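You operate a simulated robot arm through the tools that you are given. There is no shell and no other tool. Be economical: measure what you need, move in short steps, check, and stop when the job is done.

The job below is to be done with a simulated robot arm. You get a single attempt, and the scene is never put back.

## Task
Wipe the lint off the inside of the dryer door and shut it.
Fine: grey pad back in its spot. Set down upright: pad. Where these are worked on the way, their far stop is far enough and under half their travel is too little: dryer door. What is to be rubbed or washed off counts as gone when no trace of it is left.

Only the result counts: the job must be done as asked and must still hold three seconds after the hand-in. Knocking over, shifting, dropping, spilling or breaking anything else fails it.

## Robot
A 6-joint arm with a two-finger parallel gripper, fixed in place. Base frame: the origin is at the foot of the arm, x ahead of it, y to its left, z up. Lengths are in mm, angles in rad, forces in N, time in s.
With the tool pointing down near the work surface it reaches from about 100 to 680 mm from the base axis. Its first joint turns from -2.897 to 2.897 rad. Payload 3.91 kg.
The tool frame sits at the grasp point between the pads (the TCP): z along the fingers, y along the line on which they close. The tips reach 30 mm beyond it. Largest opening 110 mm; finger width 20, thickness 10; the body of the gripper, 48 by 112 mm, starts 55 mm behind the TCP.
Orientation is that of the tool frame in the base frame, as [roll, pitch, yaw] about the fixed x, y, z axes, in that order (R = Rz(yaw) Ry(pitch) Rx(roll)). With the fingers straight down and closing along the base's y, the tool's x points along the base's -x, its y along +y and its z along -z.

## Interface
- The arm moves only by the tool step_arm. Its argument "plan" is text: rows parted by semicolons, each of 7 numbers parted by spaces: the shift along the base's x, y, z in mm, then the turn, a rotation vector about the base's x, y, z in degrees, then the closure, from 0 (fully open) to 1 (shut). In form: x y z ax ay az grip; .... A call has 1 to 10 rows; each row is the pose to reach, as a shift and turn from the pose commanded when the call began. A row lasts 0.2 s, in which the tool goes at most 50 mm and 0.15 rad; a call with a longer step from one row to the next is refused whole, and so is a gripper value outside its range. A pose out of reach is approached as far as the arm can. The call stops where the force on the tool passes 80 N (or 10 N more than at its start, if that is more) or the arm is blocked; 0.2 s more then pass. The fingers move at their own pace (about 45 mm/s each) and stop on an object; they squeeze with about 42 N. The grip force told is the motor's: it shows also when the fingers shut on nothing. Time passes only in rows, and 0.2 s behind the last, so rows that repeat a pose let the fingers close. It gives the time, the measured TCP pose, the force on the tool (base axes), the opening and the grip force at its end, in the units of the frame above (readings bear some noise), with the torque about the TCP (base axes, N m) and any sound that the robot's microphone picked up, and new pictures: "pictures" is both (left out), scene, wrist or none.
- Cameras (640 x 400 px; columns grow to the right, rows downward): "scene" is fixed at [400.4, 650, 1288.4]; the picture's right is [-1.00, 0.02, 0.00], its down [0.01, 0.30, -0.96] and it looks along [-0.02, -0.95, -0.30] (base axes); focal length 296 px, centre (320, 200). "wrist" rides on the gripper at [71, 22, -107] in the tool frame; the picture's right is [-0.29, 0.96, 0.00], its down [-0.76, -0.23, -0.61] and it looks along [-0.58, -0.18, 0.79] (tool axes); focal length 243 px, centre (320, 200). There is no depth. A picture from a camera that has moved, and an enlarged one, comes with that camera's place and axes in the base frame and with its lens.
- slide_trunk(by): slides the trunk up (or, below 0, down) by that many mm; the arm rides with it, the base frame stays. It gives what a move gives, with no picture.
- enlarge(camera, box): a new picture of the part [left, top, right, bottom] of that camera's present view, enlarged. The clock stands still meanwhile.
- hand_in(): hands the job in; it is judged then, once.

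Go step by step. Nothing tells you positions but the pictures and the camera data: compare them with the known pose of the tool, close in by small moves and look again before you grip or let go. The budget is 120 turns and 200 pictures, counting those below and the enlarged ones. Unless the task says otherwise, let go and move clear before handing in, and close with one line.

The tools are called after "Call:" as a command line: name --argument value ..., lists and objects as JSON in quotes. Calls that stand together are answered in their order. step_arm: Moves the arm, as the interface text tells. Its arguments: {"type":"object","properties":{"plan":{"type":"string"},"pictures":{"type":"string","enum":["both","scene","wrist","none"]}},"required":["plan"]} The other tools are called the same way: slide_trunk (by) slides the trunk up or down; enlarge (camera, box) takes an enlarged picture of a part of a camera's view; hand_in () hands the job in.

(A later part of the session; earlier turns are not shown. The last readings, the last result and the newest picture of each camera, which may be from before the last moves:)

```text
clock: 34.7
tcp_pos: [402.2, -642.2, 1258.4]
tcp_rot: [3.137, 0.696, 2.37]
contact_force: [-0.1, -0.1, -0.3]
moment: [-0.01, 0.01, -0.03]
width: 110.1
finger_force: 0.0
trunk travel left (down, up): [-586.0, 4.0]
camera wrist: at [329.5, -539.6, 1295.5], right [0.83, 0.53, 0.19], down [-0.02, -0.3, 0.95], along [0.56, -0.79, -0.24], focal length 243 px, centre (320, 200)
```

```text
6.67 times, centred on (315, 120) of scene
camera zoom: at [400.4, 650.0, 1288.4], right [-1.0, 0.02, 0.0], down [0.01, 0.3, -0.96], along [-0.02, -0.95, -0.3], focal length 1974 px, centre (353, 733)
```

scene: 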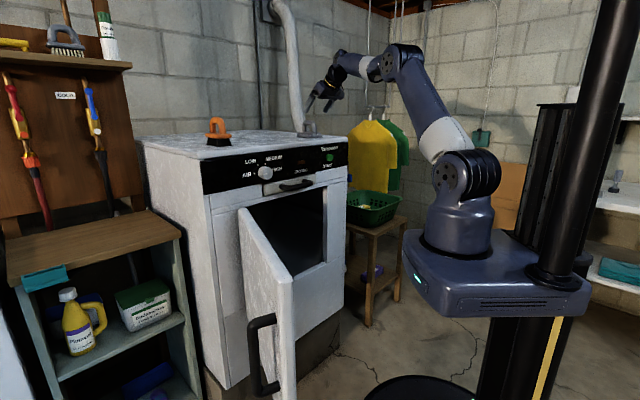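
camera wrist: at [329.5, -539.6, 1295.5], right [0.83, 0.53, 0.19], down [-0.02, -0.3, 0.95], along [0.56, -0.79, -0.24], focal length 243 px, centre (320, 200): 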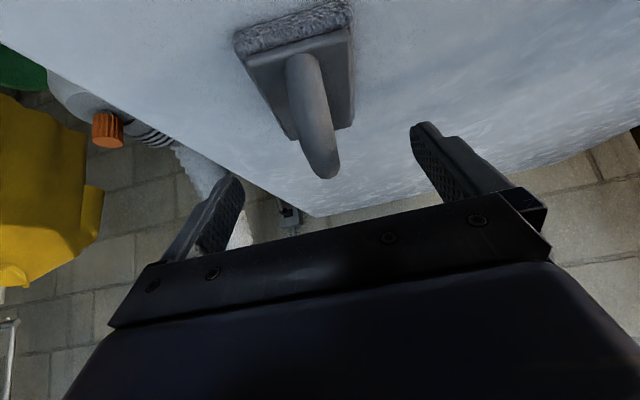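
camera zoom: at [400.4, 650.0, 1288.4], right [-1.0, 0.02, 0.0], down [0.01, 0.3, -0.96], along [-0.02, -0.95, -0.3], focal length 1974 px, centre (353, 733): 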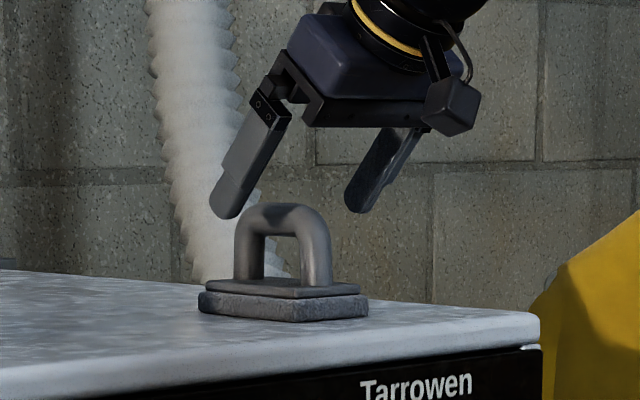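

The handle bar lies on the tool axis. I'll make the final approach of about 38 mm with the fingers still open, then check.

Call:
step_arm --plan "9 -8.5 -15 0 0 0 0; 17 -16.5 -30 0 0 0 0; 17 -16.5 -30 0 0 0 0" --pictures "wrist"

Call:
enlarge --camera "scene" --box '[275, 90, 355, 150]'

```text
clock: 35.5
tcp_pos: [417.9, -658.6, 1228.8]
tcp_rot: [3.138, 0.698, 2.37]
contact_force: [0.4, -0.1, -0.1]
moment: [0.01, 0.02, 0.01]
width: 110.2
finger_force: 0.0
trunk travel left (down, up): [-586.0, 4.0]
camera wrist: at [345.1, -556.0, 1265.7], right [0.83, 0.53, 0.19], down [-0.02, -0.3, 0.95], along [0.56, -0.79, -0.24], focal length 243 px, centre (320, 200)
```

wrist: 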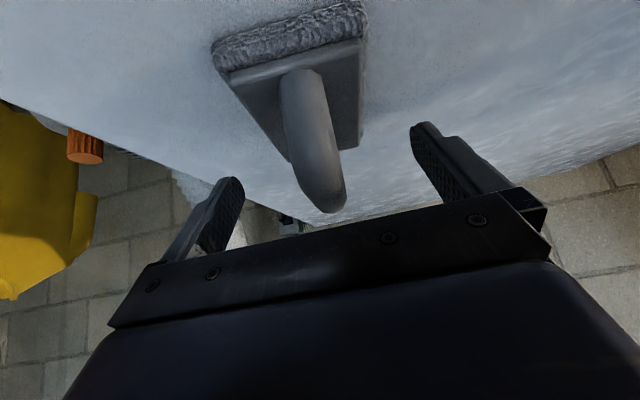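

```text
6.67 times, centred on (315, 120) of scene
camera zoom: at [400.4, 650.0, 1288.4], right [-1.0, 0.02, 0.0], down [0.01, 0.3, -0.96], along [-0.02, -0.95, -0.3], focal length 1974 px, centre (353, 733)
```

zoom: 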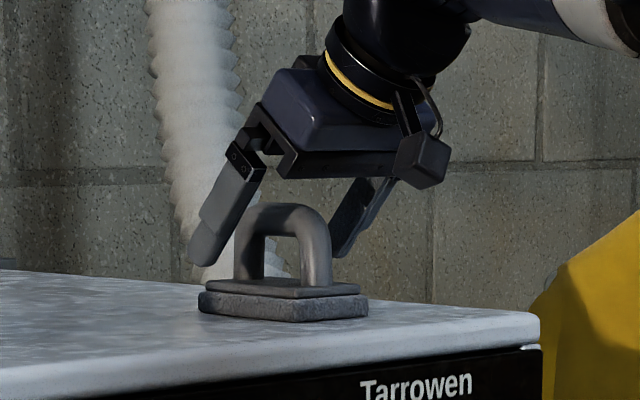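

The fingers straddle the bar evenly. I'll go 5 mm deeper and close.

Call:
step_arm --plan "2.3 -2.3 -3.8 0 0 0 0.2; 2.3 -2.3 -3.8 0 0 0 0.5; 2.3 -2.3 -3.8 0 0 0 0.8; 2.3 -2.3 -3.8 0 0 0 1; 2.3 -2.3 -3.8 0 0 0 1; 2.3 -2.3 -3.8 0 0 0 1; 2.3 -2.3 -3.8 0 0 0 1" --pictures "wrist"

Call:
enlarge --camera "scene" --box '[275, 90, 355, 150]'

```text
clock: 37.1
tcp_pos: [420.3, -660.5, 1225.1]
tcp_rot: [3.137, 0.696, 2.371]
contact_force: [0.7, 0.0, 0.5]
moment: [0.0, -0.02, 0.01]
width: 19.7
finger_force: 42.1
trunk travel left (down, up): [-586.0, 4.0]
camera wrist: at [347.5, -558.5, 1261.9], right [0.83, 0.53, 0.19], down [-0.02, -0.3, 0.95], along [0.56, -0.79, -0.24], focal length 243 px, centre (320, 200)
```

wrist: 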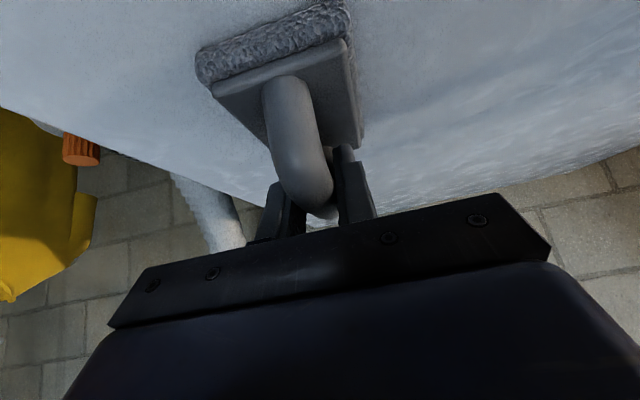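

```text
6.67 times, centred on (315, 120) of scene
camera zoom: at [400.4, 650.0, 1288.4], right [-1.0, 0.02, 0.0], down [0.01, 0.3, -0.96], along [-0.02, -0.95, -0.3], focal length 1974 px, centre (353, 733)
```

zoom: 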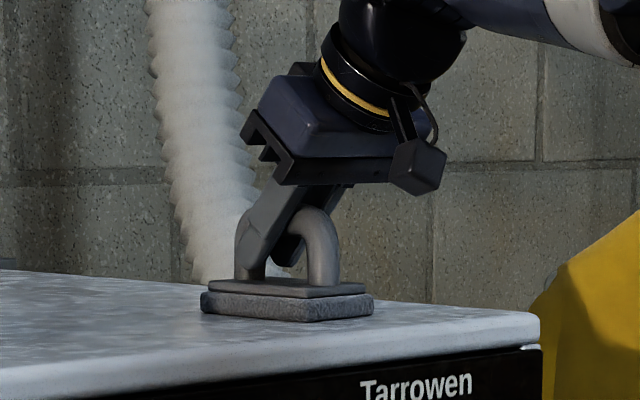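

The pad is gripped and shifted by only about 3 mm (noted for the return). I'll lift it clear.

Call:
step_arm --plan "0 0 25 0 0 0 1; 0 0 60 0 0 0 1; -20 20 100 0 0 0 1; -50 50 110 0 0 0 1; -85 85 110 0 0 0 1; -120 120 110 0 0 0 1" --pictures "both"

```text
clock: 38.5
tcp_pos: [302.7, -539.4, 1333.5]
tcp_rot: [3.138, 0.7, 2.368]
contact_force: [-0.4, -0.1, -1.4]
moment: [-0.02, -0.01, 0.0]
width: 19.6
finger_force: 42.2
trunk travel left (down, up): [-586.0, 4.0]
camera wrist: at [230.1, -437.0, 1370.9], right [0.83, 0.53, 0.19], down [-0.02, -0.3, 0.95], along [0.56, -0.79, -0.23], focal length 243 px, centre (320, 200)
```

scene: 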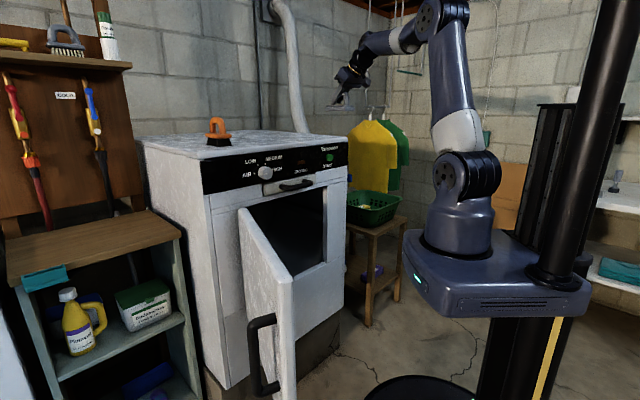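
wrist: 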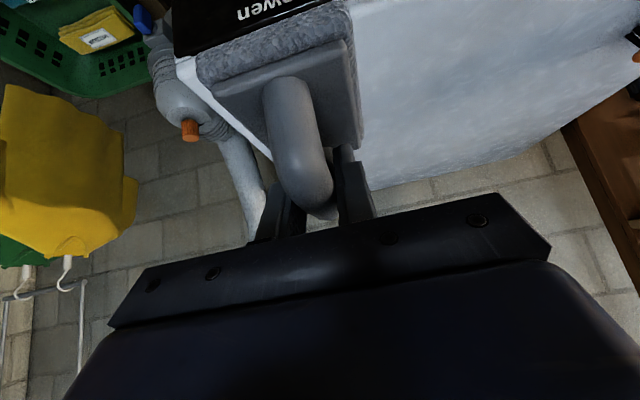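

The pad is clear. I'll swing it away to face the open door's inner side and look for the lint.

Call:
step_arm --plan "0 45 0 0 0 8 1; 0 90 0 0 0 16 1; 0 135 0 0 0 24 1; 0 180 0 0 0 32 1; 0 225 0 0 0 40 1; 0 270 0 0 0 48 1; 0 315 0 0 0 56 1; 0 360 0 0 0 64 1" --pictures "none"

Call:
slide_trunk --by -380

Call:
step_arm --plan "0 0 0 0 0 0 1" --pictures "both"

```text
clock: 40.3
tcp_pos: [297.0, -178.6, 1333.4]
tcp_rot: [3.138, 0.696, -2.793]
contact_force: [0.3, 0.3, -1.1]
moment: [0.0, 0.0, -0.02]
width: 19.6
finger_force: 42.3
trunk travel left (down, up): [-586.0, 4.0]
```

```text
clock: 44.0
tcp_pos: [298.9, -180.6, 955.1]
tcp_rot: [3.138, 0.698, -2.797]
contact_force: [-0.8, 0.0, -0.5]
moment: [-0.02, 0.0, -0.03]
width: 19.8
finger_force: 42.0
trunk travel left (down, up): [-206.0, 384.0]
```

```text
clock: 44.4
tcp_pos: [297.9, -180.3, 953.5]
tcp_rot: [3.14, 0.696, -2.796]
contact_force: [-0.2, -0.9, -0.9]
moment: [-0.03, 0.03, -0.03]
width: 19.9
finger_force: 42.2
trunk travel left (down, up): [-206.0, 384.0]
camera wrist: at [175.7, -201.1, 990.3], right [-0.12, 0.97, 0.19], down [0.26, -0.15, 0.95], along [0.96, 0.16, -0.24], focal length 243 px, centre (320, 200)
```

scene: 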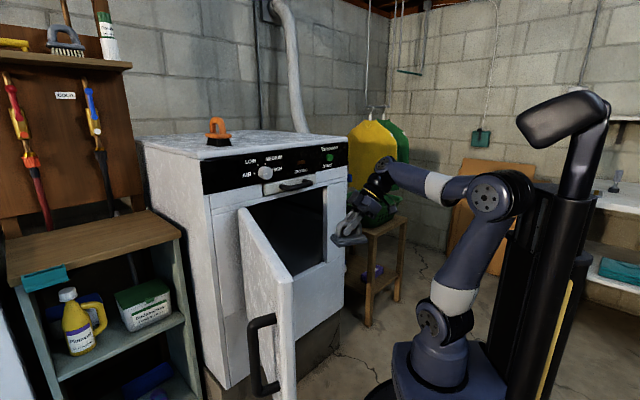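
wrist: 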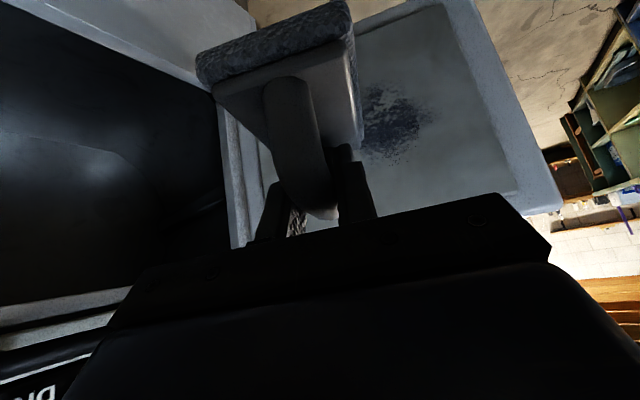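

The lint shows as a dark speckled patch on the door's inner panel. I'll enlarge to locate it.

Call:
enlarge --camera "wrist" --box '[200, 0, 580, 240]'

```text
1.67 times, centred on (390, 120) of wrist
camera zoom: at [175.7, -201.1, 990.3], right [-0.12, 0.97, 0.19], down [0.26, -0.15, 0.95], along [0.96, 0.16, -0.24], focal length 404 px, centre (203, 333)
```

zoom: 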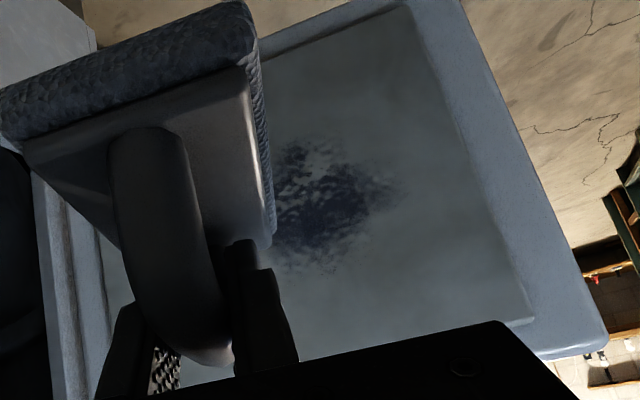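

The lint patch is about 130 mm across, centred near (495, -12, 807) on the recessed inner panel. I'll rotate the pad to face the door, with the pad face vertical, and stay about 45 mm short of it.

Call:
step_arm --plan "8.9 12.5 -14.6 2.77 -7.72 0 1; 17.8 25 -29.2 5.5 -15.4 0 1; 26.7 37.5 -43.8 8.3 -23.2 0 1; 35.6 50 -58 11.1 -30.9 0 1; 44.5 62.5 -73 13.9 -38.6 0 1; 53.4 75 -88 16.6 -46.3 0 1; 62 87.5 -102 19.4 -54 0 1; 71 100 -117 22.2 -61.8 0 1; 80 112 -131 24.9 -69.5 0 1; 89 125 -146 27.7 -77.2 0 1" --pictures "both"

```text
clock: 46.6
tcp_pos: [409.4, -64.5, 840.8]
tcp_rot: [-0.025, 1.032, 0.321]
contact_force: [0.9, -0.2, 0.2]
moment: [-0.03, 0.06, 0.04]
width: 19.7
finger_force: 42.2
out of reach, approached as far as the arm can: row 9, 10
trunk travel left (down, up): [-206.0, 384.0]
camera wrist: at [350.9, -62.9, 725.8], right [-0.46, 0.85, 0.24], down [-0.78, -0.52, 0.34], along [0.41, -0.03, 0.91], focal length 243 px, centre (320, 200)
```

scene: 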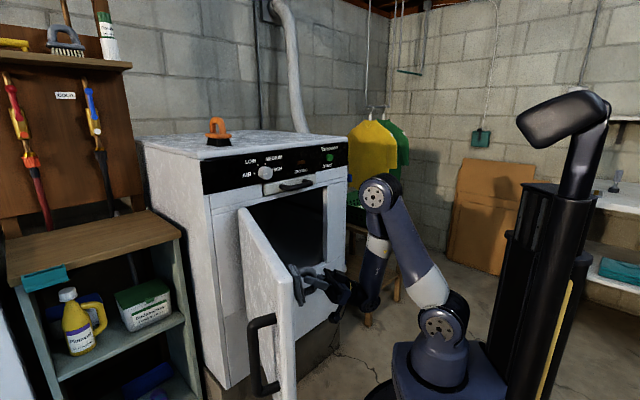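
wrist: 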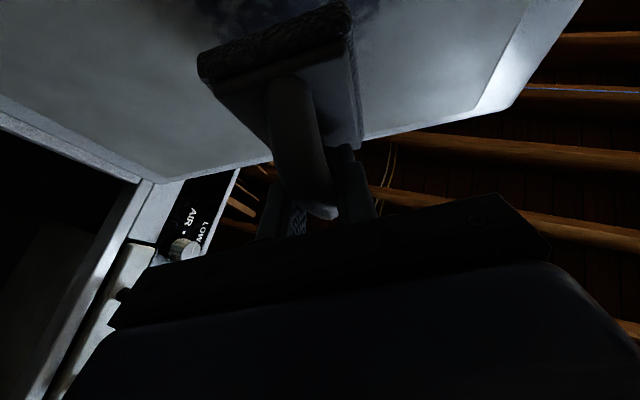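

Pad orientation is nearly right, and the arm is just too folded. I'll lower the trunk to get more room for the arm and finish the rotation.

Call:
slide_trunk --by -180

Call:
step_arm --plan "-3 -1 40 1 -3 0 1; -6 -2 80 2 -6 1 1; -6 -2 120 3 -8.5 2 1; -6 -2 145 3 -8.5 3 1; -6 -2 145 3 -8.5 3 1" --pictures "both"

```text
clock: 48.6
tcp_pos: [408.6, -63.9, 661.8]
tcp_rot: [-0.023, 1.032, 0.323]
contact_force: [-0.3, -0.6, -2.0]
moment: [-0.01, 0.0, 0.03]
width: 19.7
finger_force: 42.2
trunk travel left (down, up): [-26.0, 564.0]
```

```text
clock: 49.8
tcp_pos: [403.2, -67.6, 807.7]
tcp_rot: [-0.027, 0.874, 0.374]
contact_force: [-0.2, 0.2, -0.7]
moment: [0.02, 0.04, -0.01]
width: 19.6
finger_force: 42.2
trunk travel left (down, up): [-26.0, 564.0]
camera wrist: at [362.4, -61.7, 684.9], right [-0.54, 0.82, 0.21], down [-0.79, -0.58, 0.2], along [0.28, -0.06, 0.96], focal length 243 px, centre (320, 200)
```

scene: 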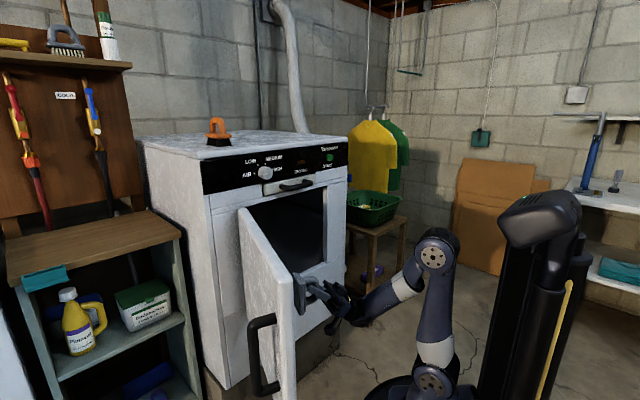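
wrist: 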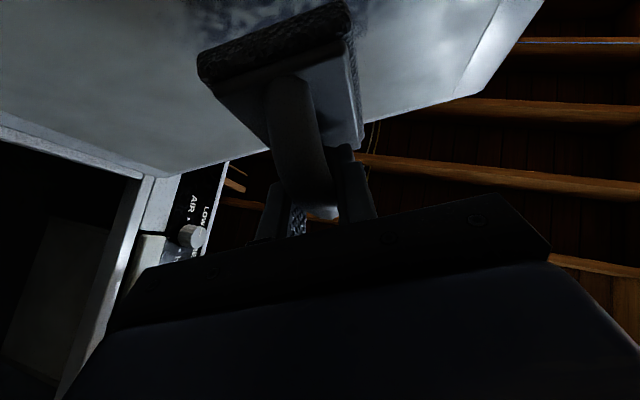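

The pad face is now vertical, facing the lint, about 40 mm from the panel. I'll advance gently until contact.

Call:
step_arm --plan "9.2 3.8 0 0 0 0 1; 18.5 7.6 0 0 0 0 1; 23 9.5 0 0 0 0 1; 27.8 11.4 0 0 0 0 1" --pictures "wrist"

```text
clock: 50.8
tcp_pos: [430.2, -55.2, 806.0]
tcp_rot: [-0.03, 0.874, 0.371]
contact_force: [0.2, 0.5, -1.6]
moment: [-0.02, 0.04, 0.05]
width: 19.5
finger_force: 42.2
trunk travel left (down, up): [-26.0, 564.0]
camera wrist: at [389.9, -49.9, 683.6], right [-0.54, 0.82, 0.21], down [-0.79, -0.57, 0.2], along [0.28, -0.06, 0.96], focal length 243 px, centre (320, 200)
```

wrist: 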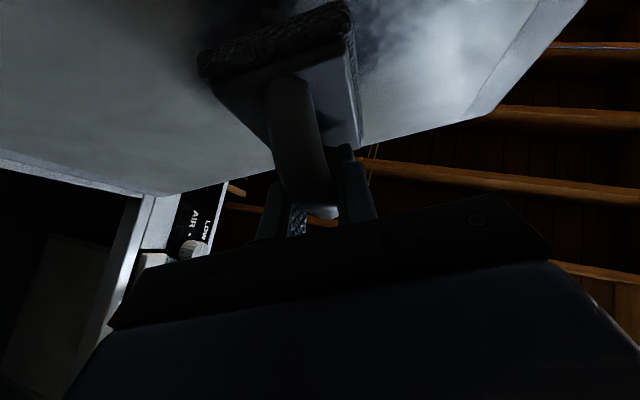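

Still no contact. I'll continue in small steps.

Call:
step_arm --plan "4.6 1.9 0 0 0 0 1; 9.2 3.8 0 0 0 0 1; 13.9 5.7 0 0 0 0 1" --pictures "wrist"

```text
clock: 51.6
tcp_pos: [444.8, -49.0, 806.7]
tcp_rot: [-0.027, 0.874, 0.373]
contact_force: [-0.7, 0.5, -0.7]
moment: [0.02, 0.03, 0.0]
width: 19.7
finger_force: 42.3
trunk travel left (down, up): [-26.0, 564.0]
camera wrist: at [404.2, -44.3, 684.2], right [-0.54, 0.82, 0.21], down [-0.79, -0.58, 0.2], along [0.28, -0.06, 0.96], focal length 243 px, centre (320, 200)
```

wrist: 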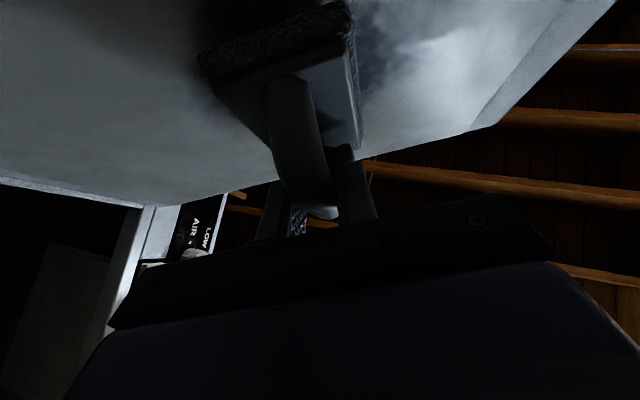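

Call:
step_arm --plan "4.6 1.9 0 0 0 0 1; 9.2 3.8 0 0 0 0 1; 13.9 5.7 0 0 0 0 1" --pictures "both"

```text
clock: 52.4
tcp_pos: [460.2, -43.1, 806.4]
tcp_rot: [-0.025, 0.874, 0.372]
contact_force: [0.1, 0.3, -0.2]
moment: [0.0, 0.02, 0.02]
width: 19.8
finger_force: 41.6
trunk travel left (down, up): [-26.0, 564.0]
camera wrist: at [418.4, -38.3, 683.8], right [-0.54, 0.82, 0.21], down [-0.79, -0.58, 0.2], along [0.28, -0.06, 0.96], focal length 243 px, centre (320, 200)
```

scene: 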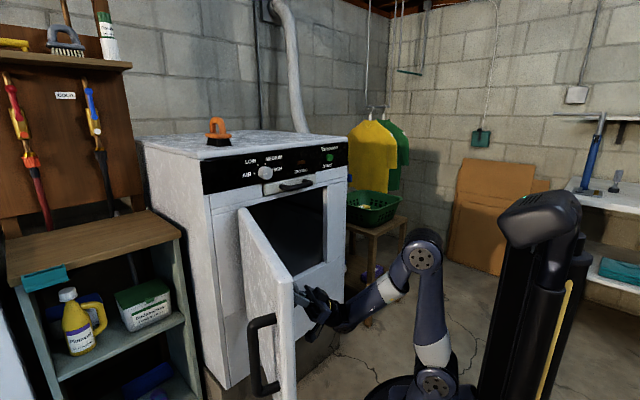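
wrist: 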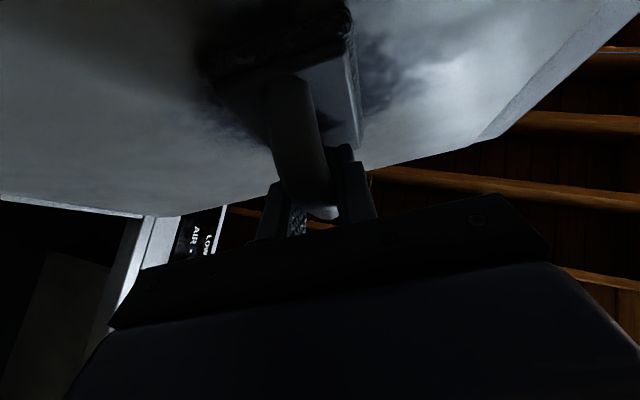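

The pad's shadow is closing in, so contact is near. I'll take smaller steps.

Call:
step_arm --plan "2.8 1.1 0 0 0 0 1; 5.5 2.3 0 0 0 0 1; 8.3 3.4 0 0 0 0 1; 11.1 4.6 0 0 0 0 1" --pictures "wrist"

```text
clock: 53.4
tcp_pos: [468.4, -40.1, 808.5]
tcp_rot: [-0.029, 0.869, 0.372]
contact_force: [-42.0, -16.6, -7.3]
moment: [-0.11, 0.42, 0.01]
width: 20.1
finger_force: 42.0
trunk travel left (down, up): [-26.0, 564.0]
camera wrist: at [428.5, -34.3, 685.0], right [-0.54, 0.82, 0.2], down [-0.8, -0.58, 0.19], along [0.27, -0.06, 0.96], focal length 243 px, centre (320, 200)
```

wrist: 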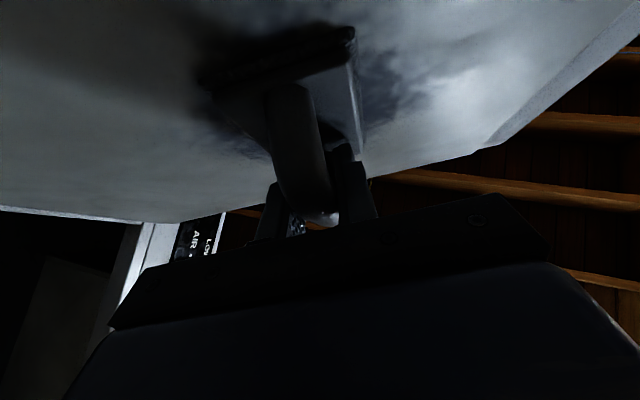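

There is firm contact at about 45 N against the open door. I'll wipe sideways across the patch.

Call:
step_arm --plan "-8 18.3 0 0 0 0 1; -15.5 36.9 0 0 0 0 1; -23 55.4 0 0 0 0 1; -30.5 74 0 0 0 0 1; -23 55.4 0 0 0 0 1; -15.5 36.9 0 0 0 0 1; -8 18.3 0 0 0 0 1; -0.5 -0.2 0 0 0 0 1" --pictures "wrist"

```text
clock: 55.2
tcp_pos: [469.0, -41.0, 806.1]
tcp_rot: [-0.029, 0.876, 0.372]
contact_force: [-12.6, -0.5, -0.8]
moment: [0.08, -0.55, 0.13]
width: 20.3
finger_force: 42.1
trunk travel left (down, up): [-26.0, 564.0]
camera wrist: at [427.8, -34.6, 682.9], right [-0.54, 0.82, 0.21], down [-0.79, -0.58, 0.2], along [0.28, -0.06, 0.96], focal length 243 px, centre (320, 200)
```

wrist: 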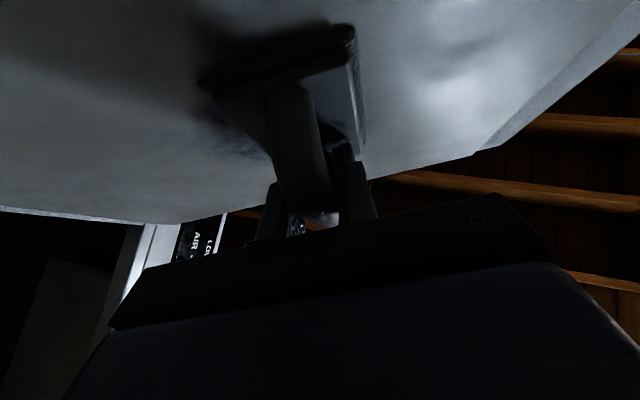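

The lint right of the pad is wiped away. I'll continue toward the hinge side and along a lower band.

Call:
step_arm --plan "8.5 -18.1 0 0 0 0 1; 16 -36.7 0 0 0 0 1; 23.5 -55.2 0 0 0 0 1; 23.5 -55.2 -25 0 0 0 1; 23.5 -55.2 -50 0 0 0 1; 8.5 -18.1 -50 0 0 0 1; -6.5 18.9 -50 0 0 0 1; -21.5 56 -50 0 0 0 1; -29 74.6 -50 0 0 0 1; -29 74.6 -20 0 0 0 1" --pictures "wrist"

```text
clock: 57.4
tcp_pos: [437.0, 34.6, 787.7]
tcp_rot: [-0.028, 0.873, 0.374]
contact_force: [-44.8, -15.1, -15.3]
moment: [-0.44, 0.38, 0.04]
width: 20.0
finger_force: 41.9
trunk travel left (down, up): [-26.0, 564.0]
camera wrist: at [396.9, 39.2, 664.4], right [-0.54, 0.81, 0.21], down [-0.79, -0.58, 0.2], along [0.28, -0.06, 0.96], focal length 243 px, centre (320, 200)
```

wrist: 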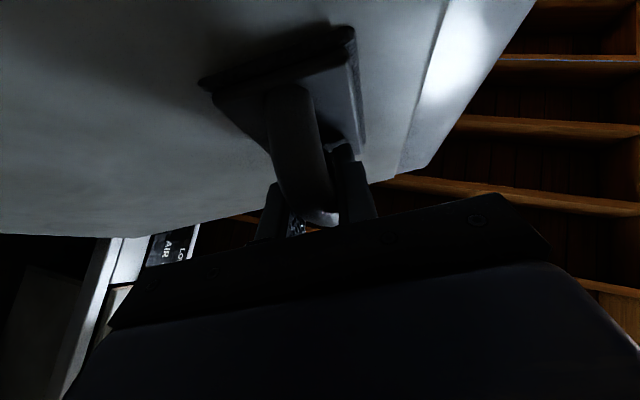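

Now the upper band.

Call:
step_arm --plan "0 0 30 0 0 0 1; 0 0 65 0 0 0 1; 13 -32.5 65 0 0 0 1; 26 -65 65 0 0 0 1; 39 -97 65 0 0 0 1; 52.5 -129.8 65 0 0 0 1; 52.5 -129.8 30 0 0 0 1; 39 -97 20 0 0 0 1; 26 -65 20 0 0 0 1" --pictures "none"

Call:
step_arm --plan "-28 -11 0 0 0 0 1; -65 -26 0 0 0 0 1; -100 -40 0 0 0 0 1" --pictures "wrist"

```text
clock: 59.4
tcp_pos: [464.9, -31.5, 805.0]
tcp_rot: [-0.025, 0.871, 0.371]
contact_force: [-21.0, -17.3, 0.3]
moment: [0.2, -0.35, -0.02]
width: 20.0
finger_force: 41.9
trunk travel left (down, up): [-26.0, 564.0]
```

```text
clock: 60.2
tcp_pos: [363.5, -68.8, 805.1]
tcp_rot: [-0.026, 0.874, 0.373]
contact_force: [-0.5, -0.3, -1.3]
moment: [0.0, 0.03, 0.01]
width: 19.7
finger_force: 41.7
trunk travel left (down, up): [-26.0, 564.0]
camera wrist: at [323.3, -64.6, 681.7], right [-0.54, 0.82, 0.21], down [-0.79, -0.58, 0.2], along [0.28, -0.06, 0.96], focal length 243 px, centre (320, 200)
```

wrist: 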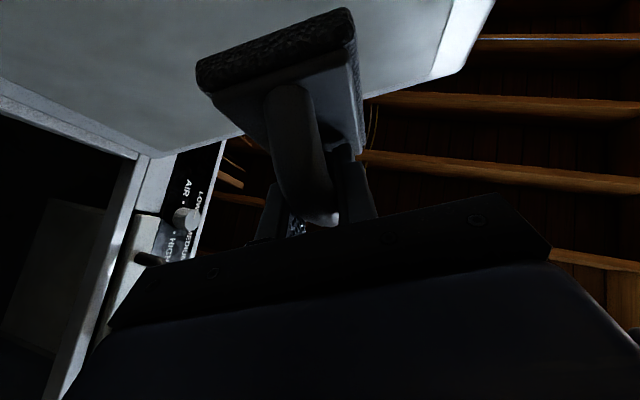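

I'll raise the trunk and tilt back to the inspection view.

Call:
slide_trunk --by 180

Call:
step_arm --plan "-4 -5 0 -3.1 7.8 0 1; -8 -10 0 -6.1 15.6 0 1; -12 -15 0 -9.2 23.5 0 1; -16 -20 0 -12.3 31.3 0 1; -20 -25 0 -15.3 39.1 0 1; -24 -30 0 -18.4 46.9 0 1; -30 -40 0 -21.5 54.7 0 1; -36 -50 0 -24.5 62.6 0 1; -42 -60 0 -27.6 70.4 0 1; -50 -70 0 -30.7 78.2 0 1" --pictures "wrist"

```text
clock: 62.2
tcp_pos: [363.9, -70.7, 984.5]
tcp_rot: [-0.029, 0.876, 0.373]
contact_force: [-0.6, 0.4, 0.1]
moment: [0.03, 0.0, 0.01]
width: 20.2
finger_force: 42.2
trunk travel left (down, up): [-206.0, 384.0]
```

```text
clock: 64.4
tcp_pos: [315.1, -139.4, 984.0]
tcp_rot: [3.123, 0.798, -2.763]
contact_force: [-0.6, -0.2, -0.5]
moment: [0.04, -0.02, 0.03]
width: 20.0
finger_force: 41.5
trunk travel left (down, up): [-206.0, 384.0]
camera wrist: at [190.4, -167.0, 1010.0], right [-0.18, 0.96, 0.22], down [0.18, -0.19, 0.96], along [0.97, 0.21, -0.14], focal length 243 px, centre (320, 200)
```

wrist: 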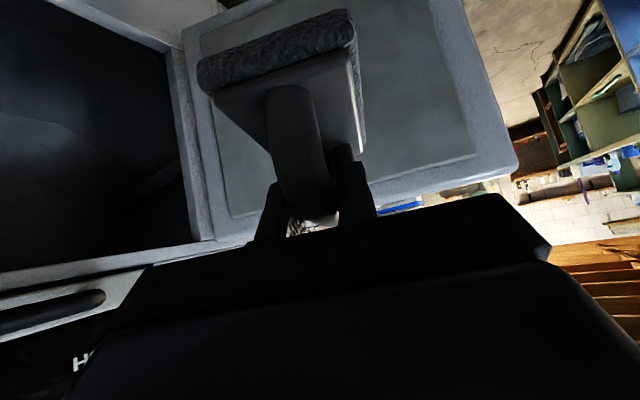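

The visible part looks clean. I'll shift sideways to see the hidden part too.

Call:
enlarge --camera "wrist" --box '[180, 0, 520, 215]'

Call:
step_arm --plan "0 -30 0 0 0 -6 1; 0 -60 0 0 0 -12 1; 0 -90 10 0 0 -18 1; 0 -90 10 0 0 -25 1" --pictures "wrist"

Call:
enlarge --camera "wrist" --box '[300, 0, 640, 215]'

```text
1.86 times, centred on (350, 108) of wrist
camera zoom: at [190.4, -167.0, 1010.0], right [-0.18, 0.96, 0.22], down [0.18, -0.19, 0.96], along [0.97, 0.21, -0.14], focal length 451 px, centre (264, 372)
```

zoom: 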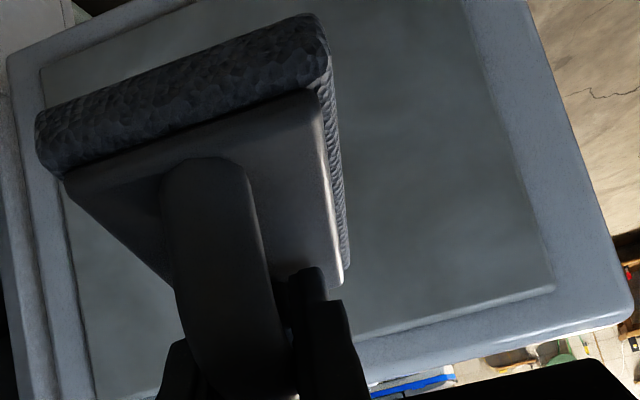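

```text
clock: 65.4
tcp_pos: [315.2, -230.7, 993.6]
tcp_rot: [3.116, 0.803, 3.078]
contact_force: [-0.3, -0.5, -0.2]
moment: [0.02, 0.01, 0.0]
width: 19.8
finger_force: 42.1
trunk travel left (down, up): [-206.0, 384.0]
camera wrist: at [189.9, -202.2, 1018.8], right [0.24, 0.94, 0.23], down [0.08, -0.25, 0.96], along [0.97, -0.22, -0.14], focal length 243 px, centre (320, 200)
```

wrist: 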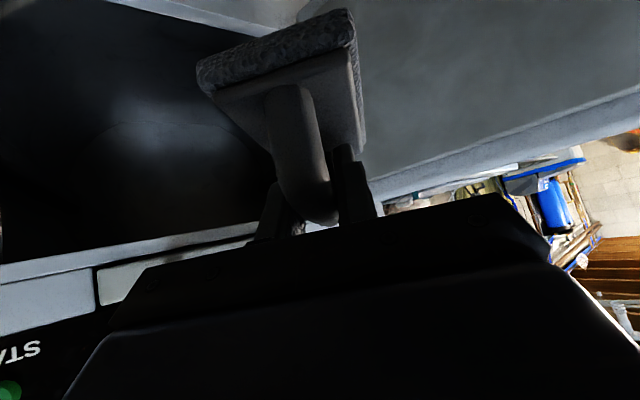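

```text
1.86 times, centred on (470, 108) of wrist
camera zoom: at [189.9, -202.2, 1018.8], right [0.24, 0.94, 0.23], down [0.08, -0.25, 0.96], along [0.97, -0.22, -0.14], focal length 451 px, centre (41, 372)
```

zoom: 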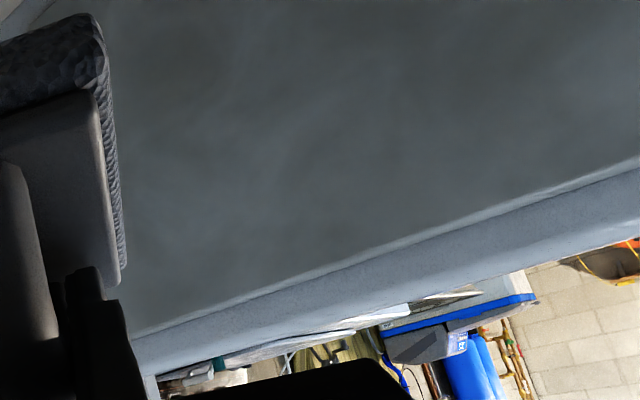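

No lint is visible. I'll check the lower part with a lower viewpoint before returning the pad.

Call:
slide_trunk --by -170

Call:
step_arm --plan "0 10 0 0 0 4 1; 0 20 0 0 0 8 1" --pictures "wrist"

Call:
enlarge --camera "wrist" --box '[200, 0, 640, 270]'

```text
clock: 67.3
tcp_pos: [314.4, -230.1, 824.5]
tcp_rot: [3.117, 0.801, 3.08]
contact_force: [-0.5, 0.6, -1.1]
moment: [-0.03, 0.02, 0.01]
width: 20.1
finger_force: 41.6
trunk travel left (down, up): [-36.0, 554.0]
```

```text
clock: 67.9
tcp_pos: [315.0, -209.6, 825.7]
tcp_rot: [3.117, 0.802, -3.062]
contact_force: [0.3, 0.6, -0.3]
moment: [0.0, -0.05, 0.02]
width: 19.9
finger_force: 41.9
trunk travel left (down, up): [-36.0, 554.0]
camera wrist: at [187.2, -199.0, 849.7], right [0.11, 0.97, 0.22], down [0.12, -0.24, 0.96], along [0.99, -0.08, -0.14], focal length 243 px, centre (320, 200)
```

wrist: 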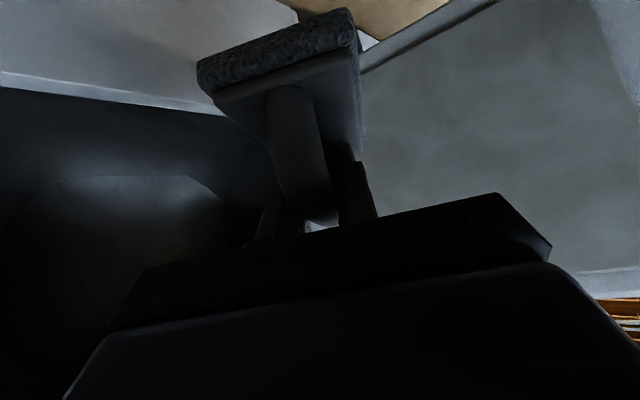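

```text
1.45 times, centred on (420, 135) of wrist
camera zoom: at [187.2, -199.0, 849.7], right [0.11, 0.97, 0.22], down [0.12, -0.24, 0.96], along [0.99, -0.08, -0.14], focal length 353 px, centre (174, 294)
```

zoom: 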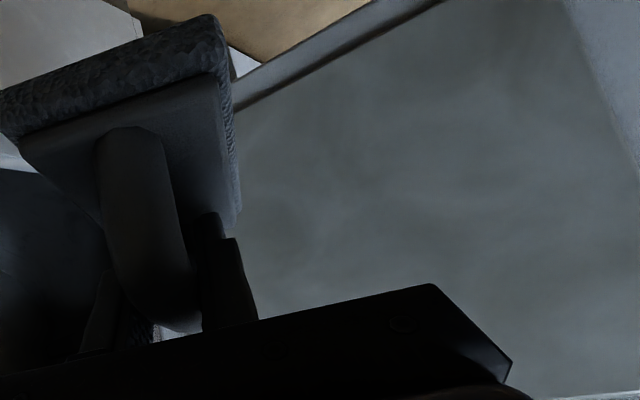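

The panel is clean. I'll return the pad: trunk up, swing back to above the spot.

Call:
slide_trunk --by 550

Call:
step_arm --plan "-2 -41 0 0 0 -6.1 1; -3 -82 0 0 0 -12.2 1; -5 -123 -10 0 0 -18.3 1; -7 -165 -20 0 0 -24.4 1; -8 -206 -30 0 0 -30.4 1; -10 -247 -40 0 0 -36.5 1; -11 -288 -40 0 0 -42.6 1; -13 -330 -40 0 0 -48.7 1; -13 -330 -40 0 0 -48.7 1" --pictures "wrist"

```text
refused: 550 is not a number from -400 to 400
```

```text
clock: 69.9
tcp_pos: [300.2, -539.7, 782.8]
tcp_rot: [3.115, 0.802, 2.37]
contact_force: [0.2, 0.1, -1.3]
moment: [-0.02, -0.01, -0.01]
width: 19.7
finger_force: 42.2
trunk travel left (down, up): [-36.0, 554.0]
camera wrist: at [222.9, -436.5, 806.6], right [0.8, 0.56, 0.22], down [-0.1, -0.24, 0.96], along [0.59, -0.79, -0.14], focal length 243 px, centre (320, 200)
```

wrist: 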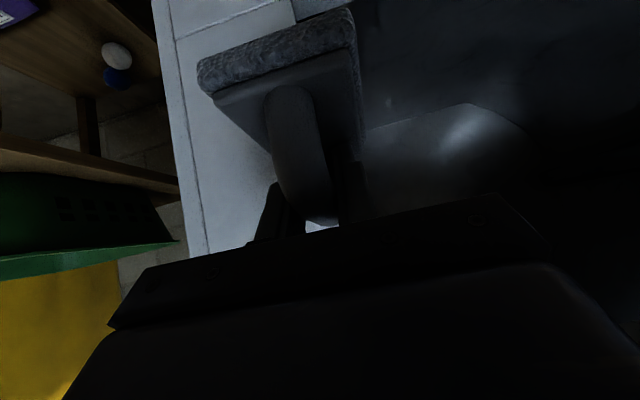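

The long slide was refused, so the arm swung back while low, but nothing was touched. I'll back away from the dryer front first, then raise the trunk in two slides.

Call:
step_arm --plan "-15 40 0 0 0 0 1; -30 80 0 0 0 0 1; -45 120 0 0 0 0 1; -45 165 0 0 0 0 1" --pictures "scene"

```text
clock: 70.9
tcp_pos: [255.5, -374.1, 782.3]
tcp_rot: [3.115, 0.801, 2.371]
contact_force: [0.4, 0.0, 1.0]
moment: [0.0, 0.02, 0.06]
width: 19.7
finger_force: 41.5
trunk travel left (down, up): [-36.0, 554.0]
```

scene: 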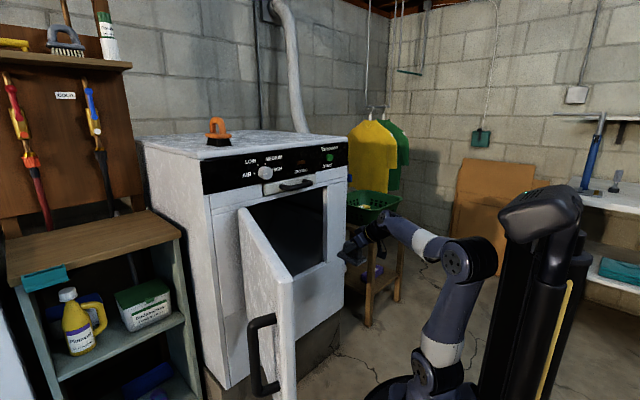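

Call:
slide_trunk --by 400

Call:
slide_trunk --by 150

```text
clock: 74.7
tcp_pos: [255.6, -376.0, 1183.9]
tcp_rot: [3.117, 0.8, 2.369]
contact_force: [0.1, 0.7, -1.5]
moment: [0.0, -0.01, 0.02]
width: 20.1
finger_force: 42.1
trunk travel left (down, up): [-436.0, 154.0]
```

```text
clock: 76.5
tcp_pos: [255.8, -375.4, 1333.0]
tcp_rot: [3.119, 0.801, 2.371]
contact_force: [-0.5, 0.4, -0.3]
moment: [0.01, -0.01, 0.01]
width: 19.8
finger_force: 42.4
trunk travel left (down, up): [-586.0, 4.0]
```

Now back over the pad's spot, restoring the grasp orientation.

Call:
step_arm --plan "24 -41 0 0.5 0.7 -0.1 1; 48 -82 0 1 1.4 -0.2 1; 71 -122 0 1.5 2.1 -0.3 1; 95 -162 0 2 2.8 -0.4 1; 119 -203 0 2.6 3.5 -0.5 1; 143 -244 0 3.1 4.2 -0.6 1; 166.5 -284 0 3.6 4.9 -0.7 1; 166.5 -284 0 3.6 4.9 -0.7 1" --pictures "wrist"

Call:
enlarge --camera "scene" --box '[275, 80, 355, 140]'

```text
clock: 78.3
tcp_pos: [418.2, -645.6, 1322.8]
tcp_rot: [3.135, 0.695, 2.37]
contact_force: [-0.7, -0.4, -0.9]
moment: [0.0, 0.0, 0.01]
width: 20.0
finger_force: 41.9
out of reach, approached as far as the arm can: row 7, 8
trunk travel left (down, up): [-586.0, 4.0]
camera wrist: at [345.1, -543.8, 1359.4], right [0.82, 0.53, 0.19], down [-0.02, -0.3, 0.95], along [0.57, -0.79, -0.24], focal length 243 px, centre (320, 200)
```

wrist: 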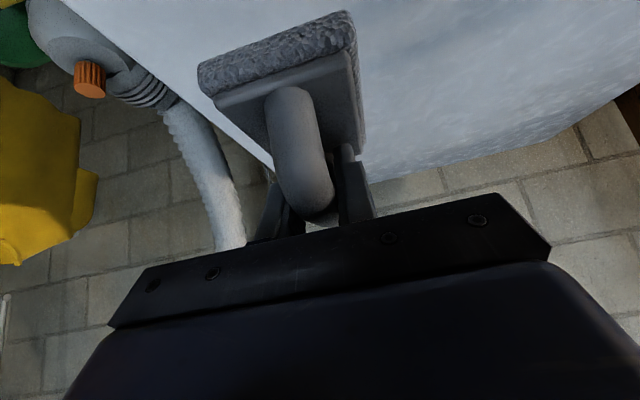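

```text
6.67 times, centred on (315, 110) of scene
camera zoom: at [400.4, 650.0, 1288.4], right [-1.0, 0.02, 0.0], down [0.01, 0.3, -0.96], along [-0.02, -0.95, -0.3], focal length 1974 px, centre (353, 800)
```

zoom: 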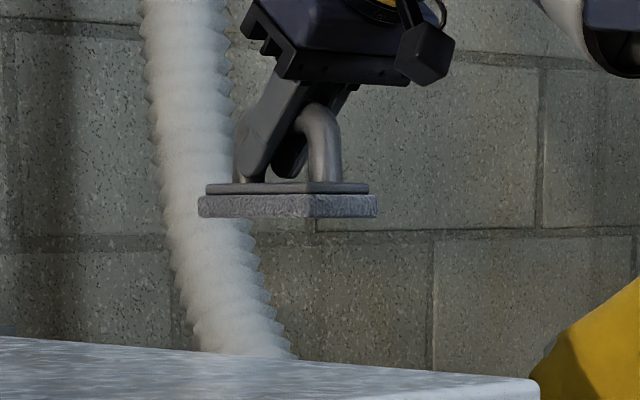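

The pad hangs level above its spot, and that height was just beyond reach. I'll move down and see where the tool comes to.

Call:
step_arm --plan "0 0 -30 0 0 0 1; 0 0 -60 0 0 0 1; 0 0 -80 0 0 0 1; 0 0 -80 0 0 0 1" --pictures "none"

```text
clock: 79.3
tcp_pos: [415.9, -643.7, 1243.3]
tcp_rot: [3.136, 0.695, 2.373]
contact_force: [0.2, -0.7, 0.3]
moment: [0.01, -0.01, 0.02]
width: 20.3
finger_force: 42.2
trunk travel left (down, up): [-586.0, 4.0]
```

Call:
step_arm --plan "3 -11 0 0 0 0 1; 3 -11 -11 0 0 0 1; 3 -11 -13 0 0 0 1; 3 -11 -13 0 0 0 1" --pictures "wrist"

Call:
enlarge --camera "scene" --box '[275, 90, 355, 150]'

```text
clock: 80.3
tcp_pos: [417.3, -654.7, 1232.0]
tcp_rot: [3.135, 0.696, 2.373]
contact_force: [0.5, 0.0, -1.0]
moment: [0.03, -0.03, 0.01]
width: 19.9
finger_force: 41.9
trunk travel left (down, up): [-586.0, 4.0]
camera wrist: at [345.1, -552.9, 1268.3], right [0.82, 0.53, 0.19], down [-0.02, -0.3, 0.95], along [0.57, -0.79, -0.24], focal length 243 px, centre (320, 200)
```

wrist: 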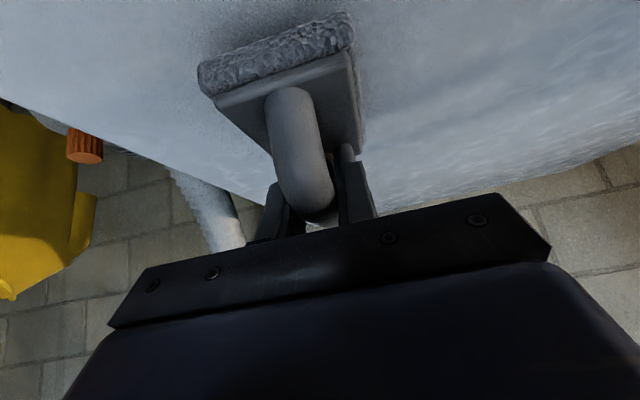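

```text
6.67 times, centred on (315, 120) of scene
camera zoom: at [400.4, 650.0, 1288.4], right [-1.0, 0.02, 0.0], down [0.01, 0.3, -0.96], along [-0.02, -0.95, -0.3], focal length 1974 px, centre (353, 733)
```

zoom: 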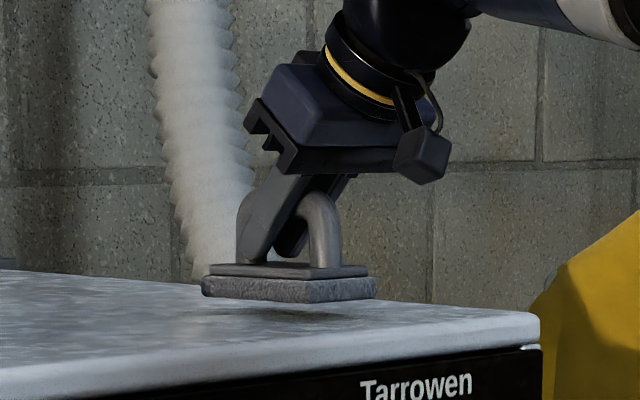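

The pad hangs level about 13 mm above the top and 5 mm too far towards -x. I'll correct and lower until it touches.

Call:
step_arm --plan "4.2 -2.8 0 0 0 0 1; 4.2 -2.8 -6 0 0 0 1; 4.2 -2.8 -10 0 0 0 1; 4.2 -2.8 -12 0 0 0 1; 4.2 -2.8 -12 0 0 0 1" --pictures "none"

Call:
enlarge --camera "scene" --box '[275, 90, 355, 150]'

```text
clock: 81.5
tcp_pos: [422.6, -656.4, 1221.9]
tcp_rot: [3.138, 0.701, 2.374]
contact_force: [2.9, -0.4, 8.5]
moment: [-0.48, -0.21, 0.1]
width: 19.8
finger_force: 41.6
trunk travel left (down, up): [-586.0, 4.0]
```

```text
6.67 times, centred on (315, 120) of scene
camera zoom: at [400.4, 650.0, 1288.4], right [-1.0, 0.02, 0.0], down [0.01, 0.3, -0.96], along [-0.02, -0.95, -0.3], focal length 1974 px, centre (353, 733)
```

zoom: 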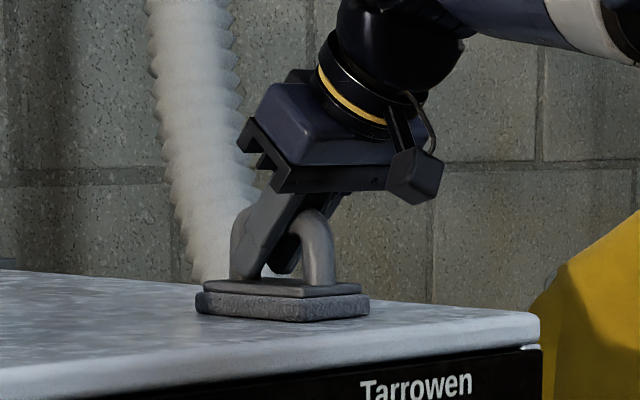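

The pad is down at its original place, within a couple of mm. I'll release it and retreat along the tool axis.

Call:
step_arm --plan "0 0 0 0 0 0 0.7; 0 0 0 0 0 0 0.3; 0 0 0 0 0 0 0; 0 0 0 0 0 0 0; -14 14 23 0 0 0 0; -28 28 46 0 0 0 0; -42 42 70 0 0 0 0; -70 70 90 0 0 0 0; -100 100 100 0 0 0 0" --pictures "wrist"

Call:
enlarge --camera "scene" --box '[275, 90, 355, 150]'

```text
clock: 83.5
tcp_pos: [319.5, -557.2, 1319.0]
tcp_rot: [3.138, 0.696, 2.373]
contact_force: [0.1, 0.1, 0.1]
moment: [-0.01, 0.01, -0.02]
width: 110.1
finger_force: 0.0
trunk travel left (down, up): [-586.0, 4.0]
camera wrist: at [246.7, -455.0, 1356.5], right [0.82, 0.53, 0.19], down [-0.02, -0.3, 0.95], along [0.57, -0.79, -0.24], focal length 243 px, centre (320, 200)
```

wrist: 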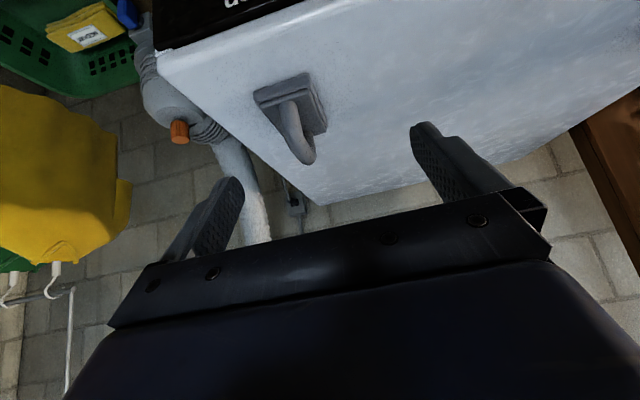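

```text
6.67 times, centred on (315, 120) of scene
camera zoom: at [400.4, 650.0, 1288.4], right [-1.0, 0.02, 0.0], down [0.01, 0.3, -0.96], along [-0.02, -0.95, -0.3], focal length 1974 px, centre (353, 733)
```

zoom: 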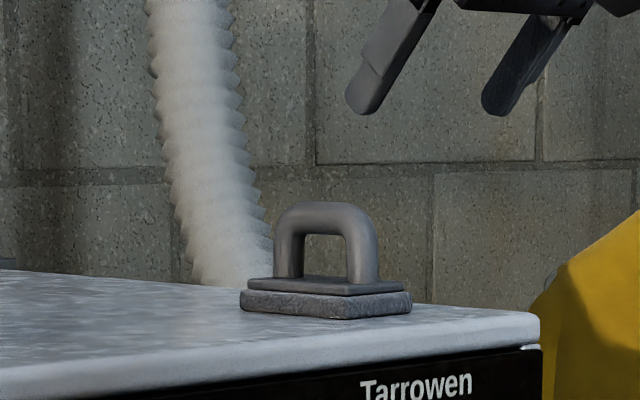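

Releasing dragged the pad about 30 mm sideways, so it isn't yet back on its spot. I'll go to an earlier reference pose, (381.8, -635.6, 1297), to measure the offset against the earlier pictures.

Call:
step_arm --plan "31 -39 0 0 0 0 0; 62.3 -78.4 0 0 0 0 0; 62.3 -78.4 -22 0 0 0 0; 62.3 -78.4 -22 0 0 0 0" --pictures "wrist"

```text
refused: row 2 steps farther than a row can; nothing moved
```

Call:
step_arm --plan "21 -26 0 0 0 0 0; 42 -52 0 0 0 0 0; 62.3 -78.4 -10 0 0 0 0; 62.3 -78.4 -22 0 0 0 0; 62.3 -78.4 -22 0 0 0 0" --pictures "wrist"

```text
clock: 84.7
tcp_pos: [383.9, -635.8, 1297.2]
tcp_rot: [3.137, 0.697, 2.372]
contact_force: [0.1, 0.1, 0.1]
moment: [-0.01, 0.01, 0.02]
width: 110.1
finger_force: 0.1
trunk travel left (down, up): [-586.0, 4.0]
camera wrist: at [311.2, -533.0, 1335.0], right [0.82, 0.53, 0.19], down [-0.02, -0.3, 0.95], along [0.57, -0.79, -0.24], focal length 243 px, centre (320, 200)
```

wrist: 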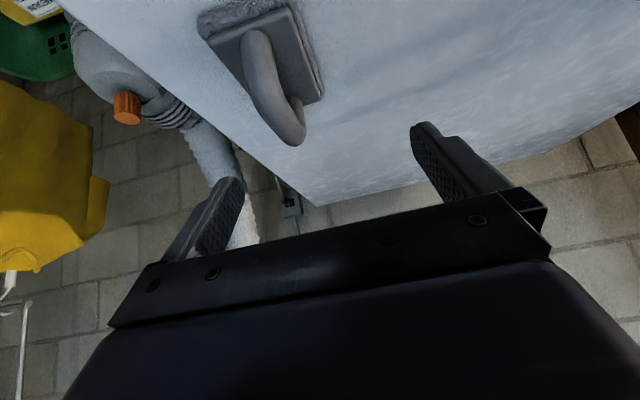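

The pad now sits about (-29, -24) mm from its spot, without rotation. I'll align above it to regrip.

Call:
step_arm --plan "-5 -13 -10 0 0 0 0; -10.4 -26.2 -25 0 0 0 0; -10.4 -26.2 -37 0 0 0 0; -10.4 -26.2 -37 0 0 0 0" --pictures "wrist"

Call:
enlarge --camera "scene" --box '[275, 90, 355, 150]'

```text
clock: 85.7
tcp_pos: [374.2, -661.4, 1260.5]
tcp_rot: [3.136, 0.697, 2.37]
contact_force: [0.0, 0.2, 0.3]
moment: [-0.01, -0.01, 0.0]
width: 110.2
finger_force: 0.0
trunk travel left (down, up): [-586.0, 4.0]
camera wrist: at [301.2, -559.4, 1297.1], right [0.82, 0.53, 0.19], down [-0.02, -0.3, 0.95], along [0.57, -0.79, -0.24], focal length 243 px, centre (320, 200)
```

wrist: 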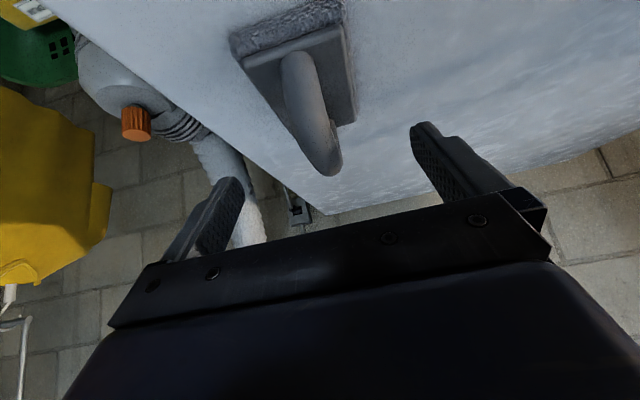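

```text
6.67 times, centred on (315, 120) of scene
camera zoom: at [400.4, 650.0, 1288.4], right [-1.0, 0.02, 0.0], down [0.01, 0.3, -0.96], along [-0.02, -0.95, -0.3], focal length 1974 px, centre (353, 733)
```

zoom: 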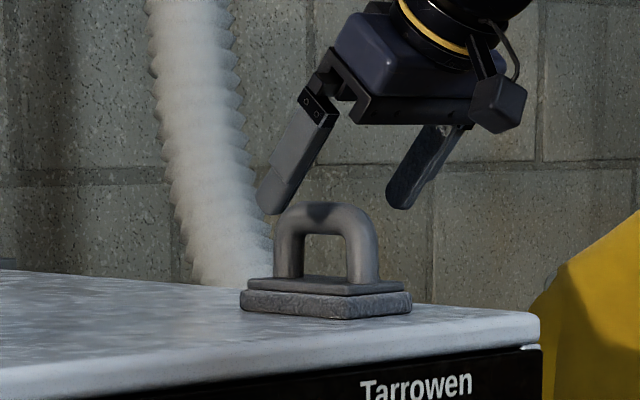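

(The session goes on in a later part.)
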